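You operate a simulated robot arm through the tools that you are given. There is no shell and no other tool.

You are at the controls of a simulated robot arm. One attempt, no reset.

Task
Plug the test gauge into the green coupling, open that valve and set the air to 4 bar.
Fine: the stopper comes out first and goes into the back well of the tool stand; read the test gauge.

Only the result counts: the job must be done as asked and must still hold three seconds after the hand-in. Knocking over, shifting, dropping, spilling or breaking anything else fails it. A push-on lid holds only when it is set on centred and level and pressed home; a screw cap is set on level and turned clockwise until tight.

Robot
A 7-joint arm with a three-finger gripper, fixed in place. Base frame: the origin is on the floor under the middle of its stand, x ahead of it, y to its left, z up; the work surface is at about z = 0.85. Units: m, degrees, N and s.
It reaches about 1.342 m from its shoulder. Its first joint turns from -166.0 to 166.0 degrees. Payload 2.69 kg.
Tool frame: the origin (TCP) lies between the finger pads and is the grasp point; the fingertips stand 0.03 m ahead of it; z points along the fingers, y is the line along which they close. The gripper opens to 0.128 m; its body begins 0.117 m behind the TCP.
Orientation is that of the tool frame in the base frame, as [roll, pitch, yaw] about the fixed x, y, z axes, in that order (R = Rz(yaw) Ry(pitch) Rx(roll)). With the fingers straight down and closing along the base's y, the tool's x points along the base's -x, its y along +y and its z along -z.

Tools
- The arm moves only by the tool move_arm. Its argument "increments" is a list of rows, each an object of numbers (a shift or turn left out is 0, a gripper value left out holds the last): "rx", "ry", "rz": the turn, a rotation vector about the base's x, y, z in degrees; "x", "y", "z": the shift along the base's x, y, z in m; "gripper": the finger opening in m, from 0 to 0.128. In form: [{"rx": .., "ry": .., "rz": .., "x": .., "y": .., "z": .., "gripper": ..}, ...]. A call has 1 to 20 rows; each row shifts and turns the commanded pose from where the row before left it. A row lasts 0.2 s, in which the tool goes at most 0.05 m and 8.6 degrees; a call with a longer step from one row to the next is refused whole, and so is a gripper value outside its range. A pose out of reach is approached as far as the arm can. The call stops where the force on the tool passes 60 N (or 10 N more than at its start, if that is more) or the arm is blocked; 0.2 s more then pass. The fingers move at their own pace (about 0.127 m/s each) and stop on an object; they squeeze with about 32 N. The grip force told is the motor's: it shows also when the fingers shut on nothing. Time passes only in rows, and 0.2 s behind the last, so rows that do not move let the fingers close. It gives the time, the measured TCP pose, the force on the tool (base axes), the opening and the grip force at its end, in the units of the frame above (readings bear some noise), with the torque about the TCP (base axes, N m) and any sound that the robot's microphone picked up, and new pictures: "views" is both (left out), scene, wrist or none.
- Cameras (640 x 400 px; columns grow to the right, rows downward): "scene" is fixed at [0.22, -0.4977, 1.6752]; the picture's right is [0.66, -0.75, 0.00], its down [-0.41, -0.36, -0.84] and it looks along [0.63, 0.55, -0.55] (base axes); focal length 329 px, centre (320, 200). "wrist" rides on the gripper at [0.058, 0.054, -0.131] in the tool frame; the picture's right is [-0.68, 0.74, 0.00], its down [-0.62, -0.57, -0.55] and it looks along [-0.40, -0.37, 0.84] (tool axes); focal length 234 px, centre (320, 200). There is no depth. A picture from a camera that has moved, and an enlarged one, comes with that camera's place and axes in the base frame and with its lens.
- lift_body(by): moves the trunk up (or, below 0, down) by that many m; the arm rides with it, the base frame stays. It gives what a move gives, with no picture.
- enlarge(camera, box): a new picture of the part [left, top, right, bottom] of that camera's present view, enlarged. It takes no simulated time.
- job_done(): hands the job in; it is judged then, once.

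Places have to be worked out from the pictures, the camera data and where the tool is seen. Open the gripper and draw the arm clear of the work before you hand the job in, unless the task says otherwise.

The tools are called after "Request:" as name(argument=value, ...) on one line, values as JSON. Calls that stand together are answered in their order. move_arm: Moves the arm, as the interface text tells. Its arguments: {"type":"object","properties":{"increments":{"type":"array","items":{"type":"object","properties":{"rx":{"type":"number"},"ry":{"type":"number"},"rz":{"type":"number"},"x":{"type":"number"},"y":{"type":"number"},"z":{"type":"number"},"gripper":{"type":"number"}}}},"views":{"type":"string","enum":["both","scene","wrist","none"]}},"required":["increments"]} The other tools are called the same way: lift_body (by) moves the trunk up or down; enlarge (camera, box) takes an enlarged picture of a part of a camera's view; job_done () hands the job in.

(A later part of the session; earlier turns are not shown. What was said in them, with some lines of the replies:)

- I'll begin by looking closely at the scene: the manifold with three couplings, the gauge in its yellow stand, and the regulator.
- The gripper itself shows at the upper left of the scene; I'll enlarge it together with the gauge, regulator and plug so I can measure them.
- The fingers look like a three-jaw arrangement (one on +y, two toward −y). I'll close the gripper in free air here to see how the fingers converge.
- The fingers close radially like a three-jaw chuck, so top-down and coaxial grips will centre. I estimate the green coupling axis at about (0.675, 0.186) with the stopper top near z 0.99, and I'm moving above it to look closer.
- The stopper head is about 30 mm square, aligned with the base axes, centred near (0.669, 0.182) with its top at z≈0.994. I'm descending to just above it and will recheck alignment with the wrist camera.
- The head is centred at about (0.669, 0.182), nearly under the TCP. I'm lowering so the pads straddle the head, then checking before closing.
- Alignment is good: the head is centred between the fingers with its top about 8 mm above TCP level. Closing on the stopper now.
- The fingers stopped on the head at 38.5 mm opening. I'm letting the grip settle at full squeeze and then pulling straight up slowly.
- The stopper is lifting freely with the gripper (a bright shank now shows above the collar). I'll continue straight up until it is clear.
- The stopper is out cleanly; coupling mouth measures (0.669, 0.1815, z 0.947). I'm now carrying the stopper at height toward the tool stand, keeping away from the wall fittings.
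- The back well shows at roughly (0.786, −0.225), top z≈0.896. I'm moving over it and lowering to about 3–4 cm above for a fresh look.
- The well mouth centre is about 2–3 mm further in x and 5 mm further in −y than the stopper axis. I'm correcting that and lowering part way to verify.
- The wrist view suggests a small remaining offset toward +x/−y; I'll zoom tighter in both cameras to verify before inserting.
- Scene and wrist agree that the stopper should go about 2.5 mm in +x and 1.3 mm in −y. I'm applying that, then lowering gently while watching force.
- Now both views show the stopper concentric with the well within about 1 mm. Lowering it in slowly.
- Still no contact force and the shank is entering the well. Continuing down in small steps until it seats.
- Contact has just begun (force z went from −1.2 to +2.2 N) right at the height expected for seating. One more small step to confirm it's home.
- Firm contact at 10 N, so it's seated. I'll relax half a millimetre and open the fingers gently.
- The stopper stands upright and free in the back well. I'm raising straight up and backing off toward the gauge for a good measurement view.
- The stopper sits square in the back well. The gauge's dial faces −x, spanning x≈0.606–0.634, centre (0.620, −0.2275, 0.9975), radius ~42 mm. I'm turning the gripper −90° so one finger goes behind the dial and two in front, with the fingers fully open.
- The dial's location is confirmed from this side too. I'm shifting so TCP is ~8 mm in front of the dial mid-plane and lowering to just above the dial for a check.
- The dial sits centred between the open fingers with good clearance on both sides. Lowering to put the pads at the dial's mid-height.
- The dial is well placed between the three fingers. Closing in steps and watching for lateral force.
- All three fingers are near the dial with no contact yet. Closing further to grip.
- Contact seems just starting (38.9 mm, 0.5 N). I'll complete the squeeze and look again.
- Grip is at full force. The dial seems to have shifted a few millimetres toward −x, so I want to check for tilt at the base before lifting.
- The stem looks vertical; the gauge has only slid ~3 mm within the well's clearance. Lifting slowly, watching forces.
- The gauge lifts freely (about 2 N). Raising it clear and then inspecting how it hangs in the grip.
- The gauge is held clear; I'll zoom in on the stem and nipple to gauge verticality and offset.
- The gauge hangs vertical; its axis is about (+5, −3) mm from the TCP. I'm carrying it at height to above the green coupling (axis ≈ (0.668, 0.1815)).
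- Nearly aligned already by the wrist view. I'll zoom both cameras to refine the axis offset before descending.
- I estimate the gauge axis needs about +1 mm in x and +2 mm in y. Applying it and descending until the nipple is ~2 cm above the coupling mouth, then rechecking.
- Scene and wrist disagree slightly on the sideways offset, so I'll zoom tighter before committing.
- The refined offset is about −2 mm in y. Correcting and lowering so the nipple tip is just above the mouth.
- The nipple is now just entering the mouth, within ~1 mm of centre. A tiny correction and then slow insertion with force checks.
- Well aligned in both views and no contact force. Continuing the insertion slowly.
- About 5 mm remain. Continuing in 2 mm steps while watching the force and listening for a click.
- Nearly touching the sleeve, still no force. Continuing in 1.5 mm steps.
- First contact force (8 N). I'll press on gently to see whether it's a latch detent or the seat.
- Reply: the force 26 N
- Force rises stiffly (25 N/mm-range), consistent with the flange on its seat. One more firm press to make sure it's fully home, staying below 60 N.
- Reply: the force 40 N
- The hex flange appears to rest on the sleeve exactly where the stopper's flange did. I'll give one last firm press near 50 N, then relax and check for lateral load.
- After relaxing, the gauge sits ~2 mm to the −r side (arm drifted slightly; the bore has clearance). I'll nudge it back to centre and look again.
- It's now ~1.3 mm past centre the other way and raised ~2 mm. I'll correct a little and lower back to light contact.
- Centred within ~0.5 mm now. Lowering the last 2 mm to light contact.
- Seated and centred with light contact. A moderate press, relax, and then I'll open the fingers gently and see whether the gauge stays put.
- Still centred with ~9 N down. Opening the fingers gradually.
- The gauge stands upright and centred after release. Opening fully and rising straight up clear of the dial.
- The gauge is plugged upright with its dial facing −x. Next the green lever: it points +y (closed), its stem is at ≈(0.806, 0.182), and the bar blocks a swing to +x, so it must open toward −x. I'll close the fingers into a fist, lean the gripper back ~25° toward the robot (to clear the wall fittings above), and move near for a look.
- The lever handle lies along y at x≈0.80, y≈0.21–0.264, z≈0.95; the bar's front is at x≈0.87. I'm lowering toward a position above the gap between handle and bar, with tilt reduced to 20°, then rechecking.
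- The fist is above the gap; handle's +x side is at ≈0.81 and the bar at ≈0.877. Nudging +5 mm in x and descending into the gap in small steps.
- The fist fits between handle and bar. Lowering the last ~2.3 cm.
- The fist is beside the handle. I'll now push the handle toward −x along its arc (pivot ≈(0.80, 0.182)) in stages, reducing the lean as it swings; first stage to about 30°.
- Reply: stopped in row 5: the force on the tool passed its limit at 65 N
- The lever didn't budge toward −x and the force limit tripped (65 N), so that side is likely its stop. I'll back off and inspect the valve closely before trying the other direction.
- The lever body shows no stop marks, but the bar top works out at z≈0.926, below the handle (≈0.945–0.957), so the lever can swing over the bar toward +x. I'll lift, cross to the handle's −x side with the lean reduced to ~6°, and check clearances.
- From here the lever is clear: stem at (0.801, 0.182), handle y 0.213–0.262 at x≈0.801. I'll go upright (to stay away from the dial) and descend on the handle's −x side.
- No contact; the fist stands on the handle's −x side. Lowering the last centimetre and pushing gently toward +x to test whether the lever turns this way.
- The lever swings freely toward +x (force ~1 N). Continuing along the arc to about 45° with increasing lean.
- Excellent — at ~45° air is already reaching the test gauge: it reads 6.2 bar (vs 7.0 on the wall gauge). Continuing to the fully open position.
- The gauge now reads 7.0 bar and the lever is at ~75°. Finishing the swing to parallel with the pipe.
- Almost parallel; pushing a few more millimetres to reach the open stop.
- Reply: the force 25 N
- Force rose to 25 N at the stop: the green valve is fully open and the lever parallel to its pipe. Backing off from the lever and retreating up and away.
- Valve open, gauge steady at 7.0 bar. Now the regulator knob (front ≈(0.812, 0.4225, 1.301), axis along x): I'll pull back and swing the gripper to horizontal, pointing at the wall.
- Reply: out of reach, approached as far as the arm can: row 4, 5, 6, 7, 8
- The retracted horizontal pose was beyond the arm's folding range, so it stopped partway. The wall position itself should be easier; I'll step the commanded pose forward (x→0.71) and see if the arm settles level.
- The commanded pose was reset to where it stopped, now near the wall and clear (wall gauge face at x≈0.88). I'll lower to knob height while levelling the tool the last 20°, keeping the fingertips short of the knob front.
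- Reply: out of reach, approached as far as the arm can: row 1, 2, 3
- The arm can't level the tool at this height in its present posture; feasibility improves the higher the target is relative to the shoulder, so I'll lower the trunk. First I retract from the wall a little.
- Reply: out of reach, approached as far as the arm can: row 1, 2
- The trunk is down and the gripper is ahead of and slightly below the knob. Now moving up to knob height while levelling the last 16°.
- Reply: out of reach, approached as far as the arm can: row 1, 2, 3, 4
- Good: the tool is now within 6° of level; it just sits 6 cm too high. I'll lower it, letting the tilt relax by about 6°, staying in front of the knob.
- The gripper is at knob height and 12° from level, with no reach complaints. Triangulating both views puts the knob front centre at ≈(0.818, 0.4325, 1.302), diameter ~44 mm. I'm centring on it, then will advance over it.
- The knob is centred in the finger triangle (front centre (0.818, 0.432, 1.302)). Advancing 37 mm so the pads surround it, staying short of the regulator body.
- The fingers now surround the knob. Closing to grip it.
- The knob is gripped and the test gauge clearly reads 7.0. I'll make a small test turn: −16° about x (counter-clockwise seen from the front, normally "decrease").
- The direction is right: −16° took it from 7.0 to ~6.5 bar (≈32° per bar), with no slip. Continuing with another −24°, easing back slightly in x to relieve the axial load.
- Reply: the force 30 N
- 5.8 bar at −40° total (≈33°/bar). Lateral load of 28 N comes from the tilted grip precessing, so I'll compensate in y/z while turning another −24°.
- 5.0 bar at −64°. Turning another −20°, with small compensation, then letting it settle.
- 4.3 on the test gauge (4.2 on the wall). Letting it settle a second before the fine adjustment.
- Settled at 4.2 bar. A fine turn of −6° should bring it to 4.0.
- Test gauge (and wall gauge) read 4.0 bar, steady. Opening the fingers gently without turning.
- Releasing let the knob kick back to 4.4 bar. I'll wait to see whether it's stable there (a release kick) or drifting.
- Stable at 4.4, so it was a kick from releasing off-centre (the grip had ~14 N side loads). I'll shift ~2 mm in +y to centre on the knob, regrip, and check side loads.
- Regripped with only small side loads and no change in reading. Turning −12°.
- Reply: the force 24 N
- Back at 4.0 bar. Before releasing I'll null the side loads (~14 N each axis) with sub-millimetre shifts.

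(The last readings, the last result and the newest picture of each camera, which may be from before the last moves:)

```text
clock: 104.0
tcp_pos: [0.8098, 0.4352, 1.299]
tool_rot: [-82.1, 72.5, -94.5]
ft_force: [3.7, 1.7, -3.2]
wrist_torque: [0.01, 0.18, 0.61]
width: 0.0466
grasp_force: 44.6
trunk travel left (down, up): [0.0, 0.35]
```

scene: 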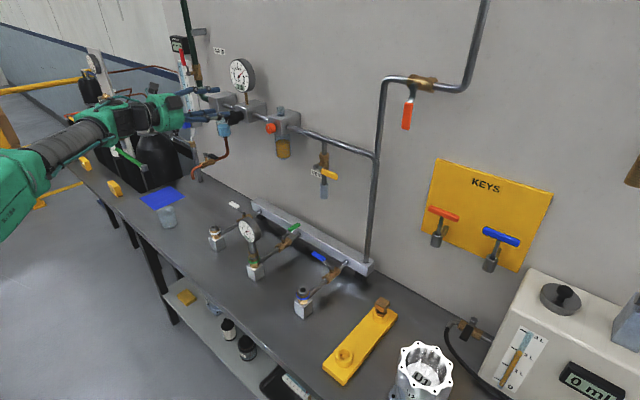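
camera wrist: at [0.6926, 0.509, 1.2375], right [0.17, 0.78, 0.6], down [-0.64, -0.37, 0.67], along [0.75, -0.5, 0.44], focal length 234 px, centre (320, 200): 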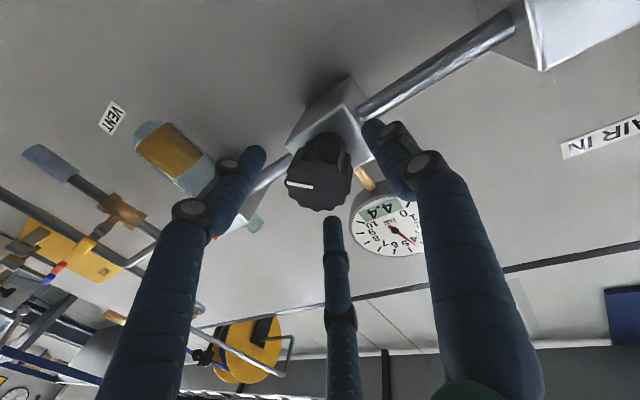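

Side loads are now only a few newtons and the axial torque is ~0. Opening the fingers very gradually.

Request:
move_arm(increments=[{"gripper": 0.045}, {"gripper": 0.0465}, {"gripper": 0.0475}, {"gripper": 0.0485}, {"gripper": 0.05}, {"gripper": 0.053}, {"gripper": 0.058}, {"gripper": 0.065}, {"gripper": 0.08}, {}, {}], views="none")

Request:
enlarge(camera="scene", box=[235, 215, 265, 245])

Request:
enlarge(camera="wrist", box=[220, 80, 420, 240])

```text
clock: 106.4
tcp_pos: [0.8111, 0.4354, 1.2985]
tool_rot: [-82.1, 72.5, -94.7]
ft_force: [0.7, -0.6, -0.1]
wrist_torque: [0.02, -0.01, 0.01]
width: 0.0797
grasp_force: 0.1
trunk travel left (down, up): [0.0, 0.35]
```

```text
13.33 times, centred on (250, 230) of scene
camera zoom: at [0.22, -0.4977, 1.6752], right [0.66, -0.75, 0.0], down [-0.41, -0.36, -0.84], along [0.63, 0.55, -0.55], focal length 4383 px, centre (1253, -200)
```

zoom: 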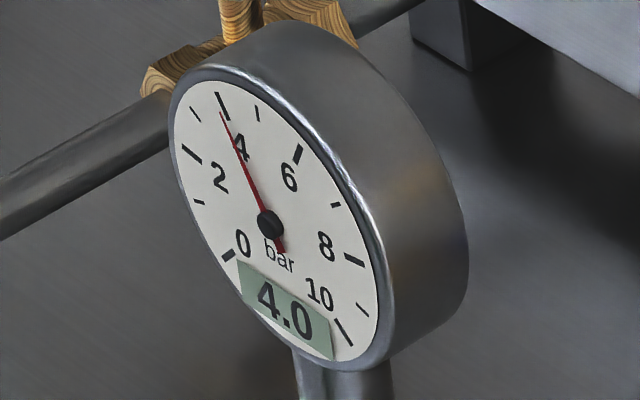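

```text
2.50 times, centred on (320, 160) of wrist
camera zoom: at [0.6921, 0.4956, 1.221], right [0.17, 0.89, 0.43], down [-0.64, -0.23, 0.73], along [0.75, -0.4, 0.53], focal length 585 px, centre (320, 300)
```

zoom: 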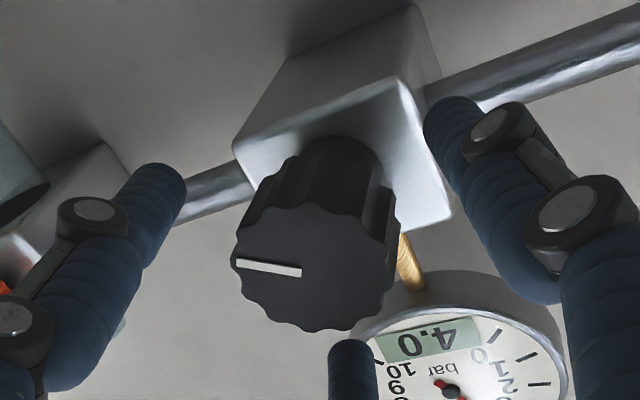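

The gauge holds exactly 4.0 bar after release. I'll open wider around the knob, rotate the gripper back (without touching the knob) to the posture known to be reachable, then withdraw.

Request:
move_arm(increments=[{"gripper": 0.1}, {}, {"rx": 8}, {"rx": 8}, {"rx": 8}, {"rx": 8}, {"rx": 8}, {"rx": 8}, {}], views="wrist")

Request:
enlarge(camera="scene", box=[235, 215, 265, 245])

Request:
enlarge(camera="wrist", box=[200, 80, 440, 260])

```text
clock: 108.4
tcp_pos: [0.8101, 0.435, 1.299]
tool_rot: [104.6, 59.3, 92.7]
ft_force: [-0.7, -0.2, 0.3]
wrist_torque: [0.02, -0.01, 0.01]
width: 0.0999
grasp_force: 0.0
trunk travel left (down, up): [0.0, 0.35]
camera wrist: at [0.6921, 0.5339, 1.2912], right [0.17, 0.28, 0.95], down [-0.64, -0.7, 0.32], along [0.75, -0.66, 0.06], focal length 234 px, centre (320, 200)
```

wrist: 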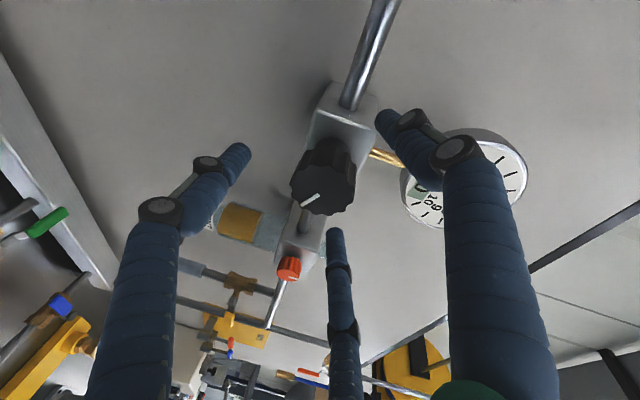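

```text
13.33 times, centred on (250, 230) of scene
camera zoom: at [0.22, -0.4977, 1.6752], right [0.66, -0.75, 0.0], down [-0.41, -0.36, -0.84], along [0.63, 0.55, -0.55], focal length 4383 px, centre (1253, -200)
```

zoom: 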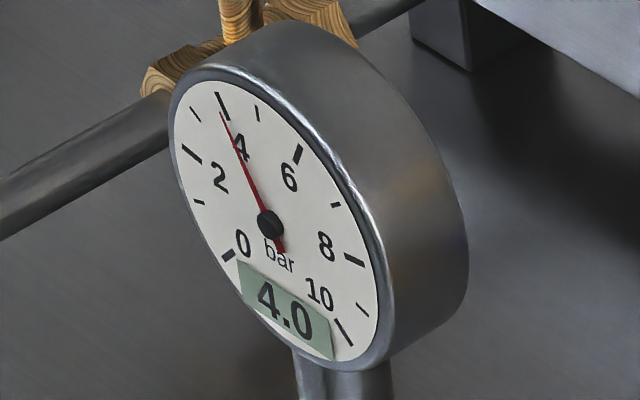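

```text
2.22 times, centred on (320, 170) of wrist
camera zoom: at [0.6921, 0.5339, 1.2912], right [0.17, 0.28, 0.95], down [-0.64, -0.7, 0.32], along [0.75, -0.66, 0.06], focal length 520 px, centre (320, 267)
```

zoom: 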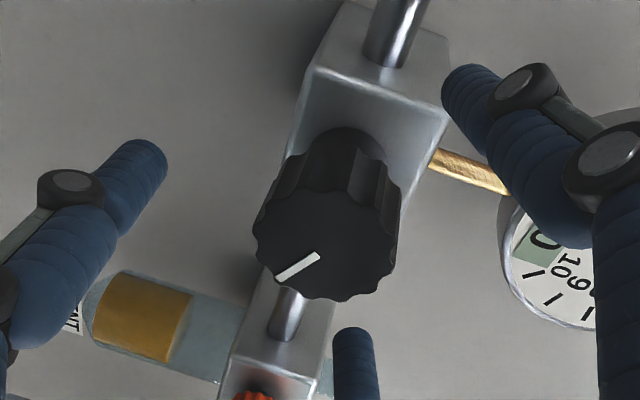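

Reading remains 4.0. Rotating back the remaining ~54°.

Request:
move_arm(increments=[{"rx": 8}, {"rx": 8, "z": 0.001}, {"rx": 8, "z": 0.001}, {"rx": 8, "z": 0.001}, {"rx": 8, "z": 0.001}, {"rx": 8}, {"rx": 6}, {}], views="wrist")

Request:
enlarge(camera="scene", box=[150, 50, 270, 150])

```text
clock: 110.2
tcp_pos: [0.8096, 0.4352, 1.3025]
tool_rot: [102.4, 5.5, 91.4]
ft_force: [0.4, 0.7, -0.5]
wrist_torque: [0.02, 0.01, 0.02]
width: 0.1002
grasp_force: 0.0
trunk travel left (down, up): [0.0, 0.35]
camera wrist: at [0.6921, 0.4988, 1.3767], right [0.17, -0.6, 0.78], down [-0.64, -0.67, -0.37], along [0.75, -0.43, -0.5], focal length 234 px, centre (320, 200)
```

wrist: 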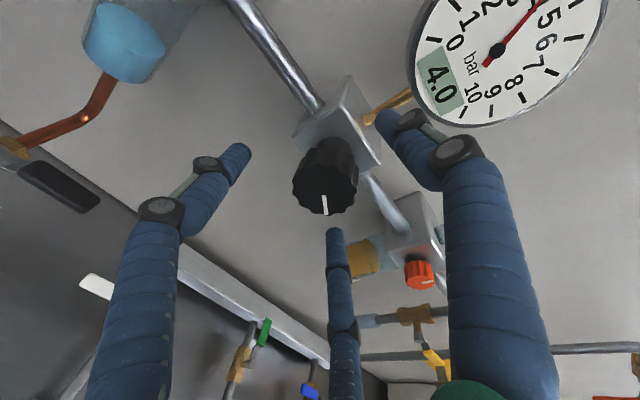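

```text
4.00 times, centred on (210, 100) of scene
camera zoom: at [0.22, -0.4977, 1.6752], right [0.66, -0.75, 0.0], down [-0.41, -0.36, -0.84], along [0.63, 0.55, -0.55], focal length 1315 px, centre (760, 600)
```

zoom: 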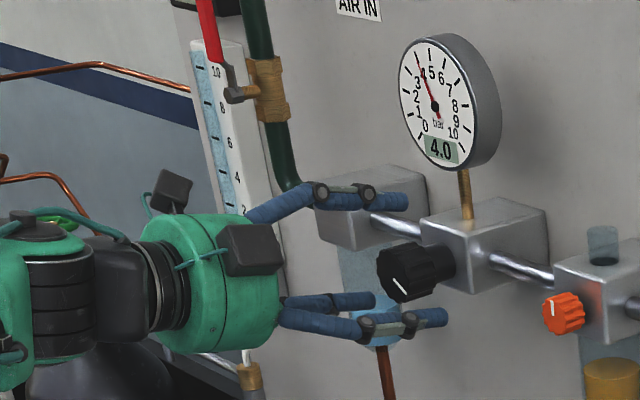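

The gripper is back in its approach posture with the knob untouched (4.0 bar). Withdrawing straight back from the knob.

Request:
move_arm(increments=[{"x": -0.012}, {"x": -0.012}, {"x": -0.012}, {"x": -0.012}, {}], views="none")

Request:
enlarge(camera="scene", box=[150, 50, 270, 150])

Request:
enlarge(camera="scene", box=[235, 215, 265, 245])

```text
clock: 111.4
tcp_pos: [0.7602, 0.4351, 1.3025]
tool_rot: [102.4, 5.6, 91.5]
ft_force: [0.1, 0.6, 0.3]
wrist_torque: [0.02, 0.05, 0.01]
width: 0.0998
grasp_force: 0.2
trunk travel left (down, up): [0.0, 0.35]
```

```text
4.00 times, centred on (210, 100) of scene
camera zoom: at [0.22, -0.4977, 1.6752], right [0.66, -0.75, 0.0], down [-0.41, -0.36, -0.84], along [0.63, 0.55, -0.55], focal length 1315 px, centre (760, 600)
```

zoom: 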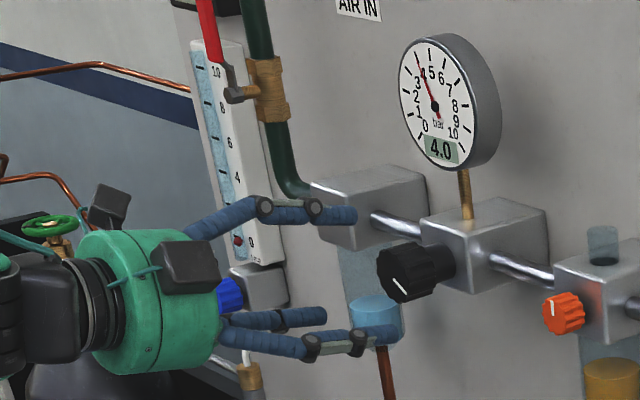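

```text
13.33 times, centred on (250, 230) of scene
camera zoom: at [0.22, -0.4977, 1.6752], right [0.66, -0.75, 0.0], down [-0.41, -0.36, -0.84], along [0.63, 0.55, -0.55], focal length 4383 px, centre (1253, -200)
```

zoom: 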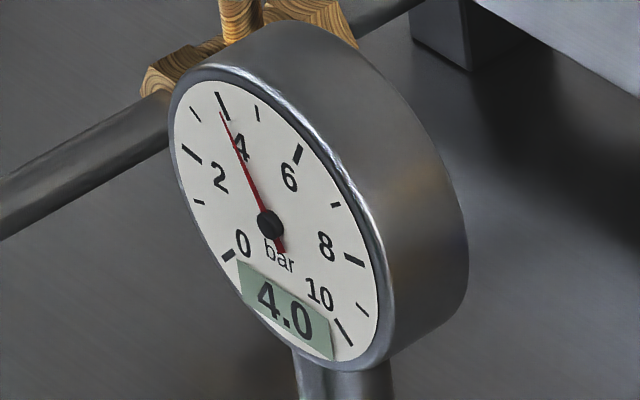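

Clear of the knob, still 4.0 bar. Now folding the tool back toward vertical while retreating from the wall.

Request:
move_arm(increments=[{"x": -0.012, "ry": 7, "y": -0.004}, {"x": -0.012, "ry": 7, "y": -0.004}, {"x": -0.012, "ry": 7, "y": -0.004}, {"x": -0.012, "ry": 7, "y": -0.004}, {"x": -0.012, "ry": 7, "y": -0.004}, {"x": -0.012, "ry": 7, "y": -0.004}, {}], views="scene")

```text
clock: 113.0
tcp_pos: [0.6902, 0.4118, 1.3019]
tool_rot: [144.6, 3.1, 94.7]
ft_force: [1.1, 0.4, -0.1]
wrist_torque: [0.03, 0.06, -0.04]
width: 0.1001
grasp_force: 0.1
trunk travel left (down, up): [0.0, 0.35]
```

scene: 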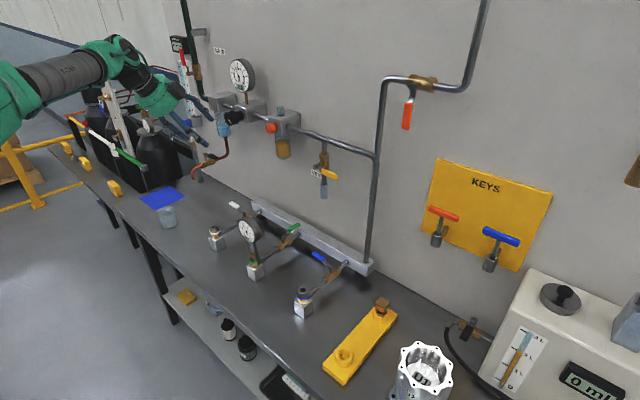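

Retreat is going smoothly. Continuing to an upright pose well away from the work, gripper fully open.

Request:
move_arm(increments=[{"x": -0.018, "z": 0.018, "ry": 7, "gripper": 0.128}, {"x": -0.018, "z": 0.018, "ry": 7}, {"x": -0.018, "z": 0.018, "ry": 7}, {"x": -0.018, "z": 0.018, "ry": 7}, {"x": -0.018, "z": 0.018, "ry": 7}, {"z": 0.02}, {}, {}], views="both")

Request:
enlarge(camera="scene", box=[210, 180, 410, 390])

Request:
enlarge(camera="scene", box=[235, 215, 265, 245])

Request:
enlarge(camera="scene", box=[160, 30, 360, 210])

```text
clock: 114.8
tcp_pos: [0.5991, 0.4113, 1.4129]
tool_rot: [179.4, -0.1, 95.7]
ft_force: [0.8, -0.3, -0.5]
wrist_torque: [0.04, 0.02, 0.0]
width: 0.128
grasp_force: 0.0
trunk travel left (down, up): [0.0, 0.35]
camera wrist: at [0.6453, 0.4755, 1.5445], right [0.8, -0.6, 0.01], down [-0.51, -0.67, 0.54], along [-0.32, -0.44, -0.84], focal length 234 px, centre (320, 200)
```

scene: 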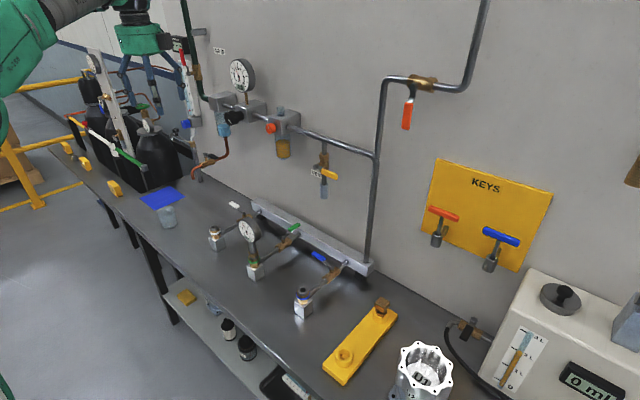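
wrist: 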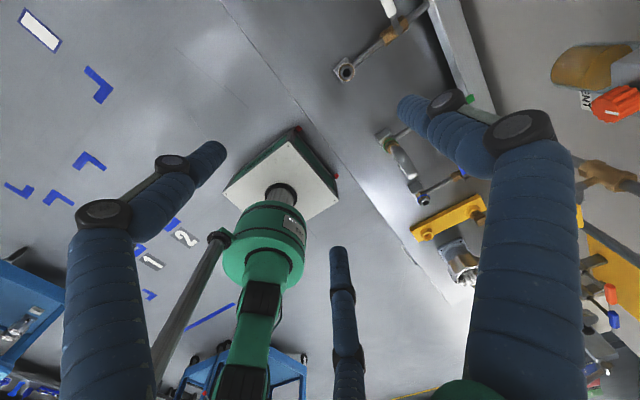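

```text
1.90 times, centred on (310, 285) of scene
camera zoom: at [0.22, -0.4977, 1.6752], right [0.66, -0.75, 0.0], down [-0.41, -0.36, -0.84], along [0.63, 0.55, -0.55], focal length 626 px, centre (339, 38)
```

zoom: 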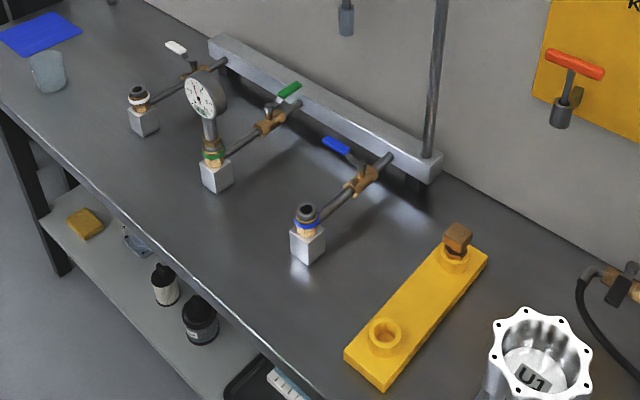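

```text
13.33 times, centred on (250, 230) of scene
camera zoom: at [0.22, -0.4977, 1.6752], right [0.66, -0.75, 0.0], down [-0.41, -0.36, -0.84], along [0.63, 0.55, -0.55], focal length 4383 px, centre (1253, -200)
```

zoom: 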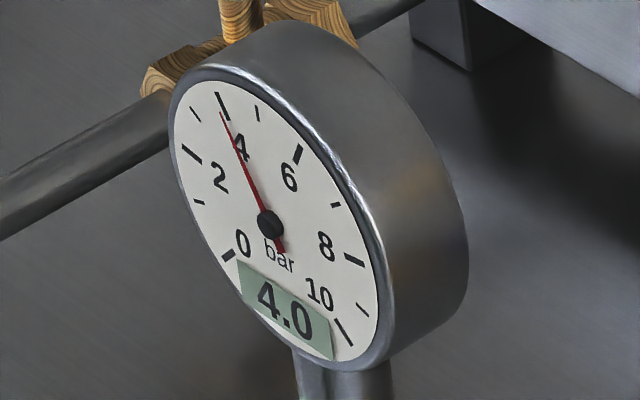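

```text
2.22 times, centred on (260, 120) of scene
camera zoom: at [0.22, -0.4977, 1.6752], right [0.66, -0.75, 0.0], down [-0.41, -0.36, -0.84], along [0.63, 0.55, -0.55], focal length 730 px, centre (453, 378)
```

zoom: 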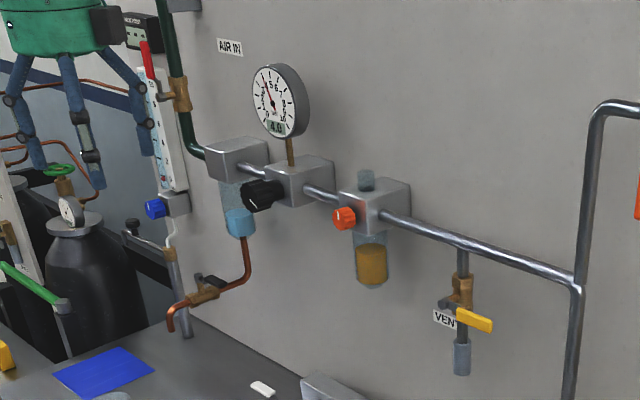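

Everything looks in order: gauge plugged at 4.0 bar, green lever parallel to its pipe, arm clear. One last close look at the stopper and the coupling before handing in.

Request:
enlarge(camera="scene", box=[355, 280, 405, 330])

Request:
enlarge(camera="scene", box=[235, 215, 305, 285])

```text
8.00 times, centred on (380, 305) of scene
camera zoom: at [0.22, -0.4977, 1.6752], right [0.66, -0.75, 0.0], down [-0.41, -0.36, -0.84], along [0.63, 0.55, -0.55], focal length 2630 px, centre (-160, -640)
```

zoom: 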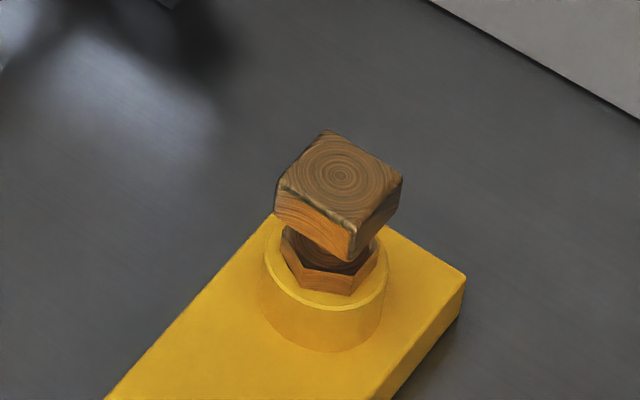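

```text
5.71 times, centred on (270, 250) of scene
camera zoom: at [0.22, -0.4977, 1.6752], right [0.66, -0.75, 0.0], down [-0.41, -0.36, -0.84], along [0.63, 0.55, -0.55], focal length 1878 px, centre (606, -86)
```

zoom: 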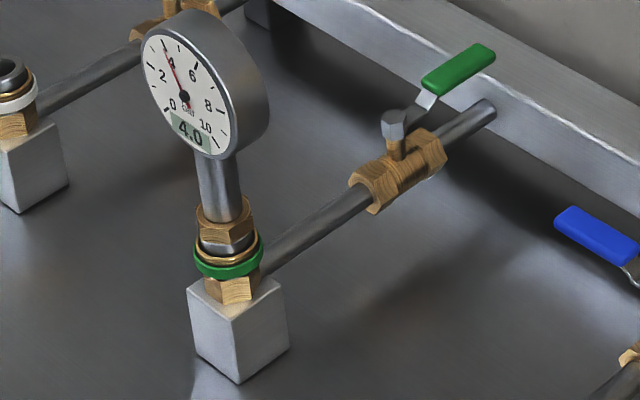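

The stopper stands upright in the back well, the gauge is seated upright in the green coupling reading 4.0 bar, the green valve is fully open, and the arm is clear with the gripper open. Handing in.

Request:
job_done()

```text
The job is handed in.
```

The job is handed in. When I handed in, the test gauge was in the green coupling reading 4.0 bar, and the green valve was fully open. I don't have the verdict back.

- **Stopper:** it came straight out of the green coupling and stands upright in the back well of the tool stand.
- **Gauge:** it sits upright in the coupling with its hex collar on the sleeve. I pressed it down to about 40 N but heard no click, so I can't say whether the coupling has a latch.
- **Valve:** the lever opens toward the wall, not toward the coupling. I first pushed it the wrong way until the 60 N limit stopped the arm; the lever didn't move.
- **Pressure:** I turned the regulator down from 7.0 bar. The first time I let go of the knob, the pressure jumped to 4.4, so I regripped and brought it back to 4.0. It stayed at 4.0 while I withdrew the arm.

I lowered the trunk by 0.2 m to reach the regulator knob and left it down. The gripper is open and the arm is clear of the work. In the last pictures nothing else looked moved.
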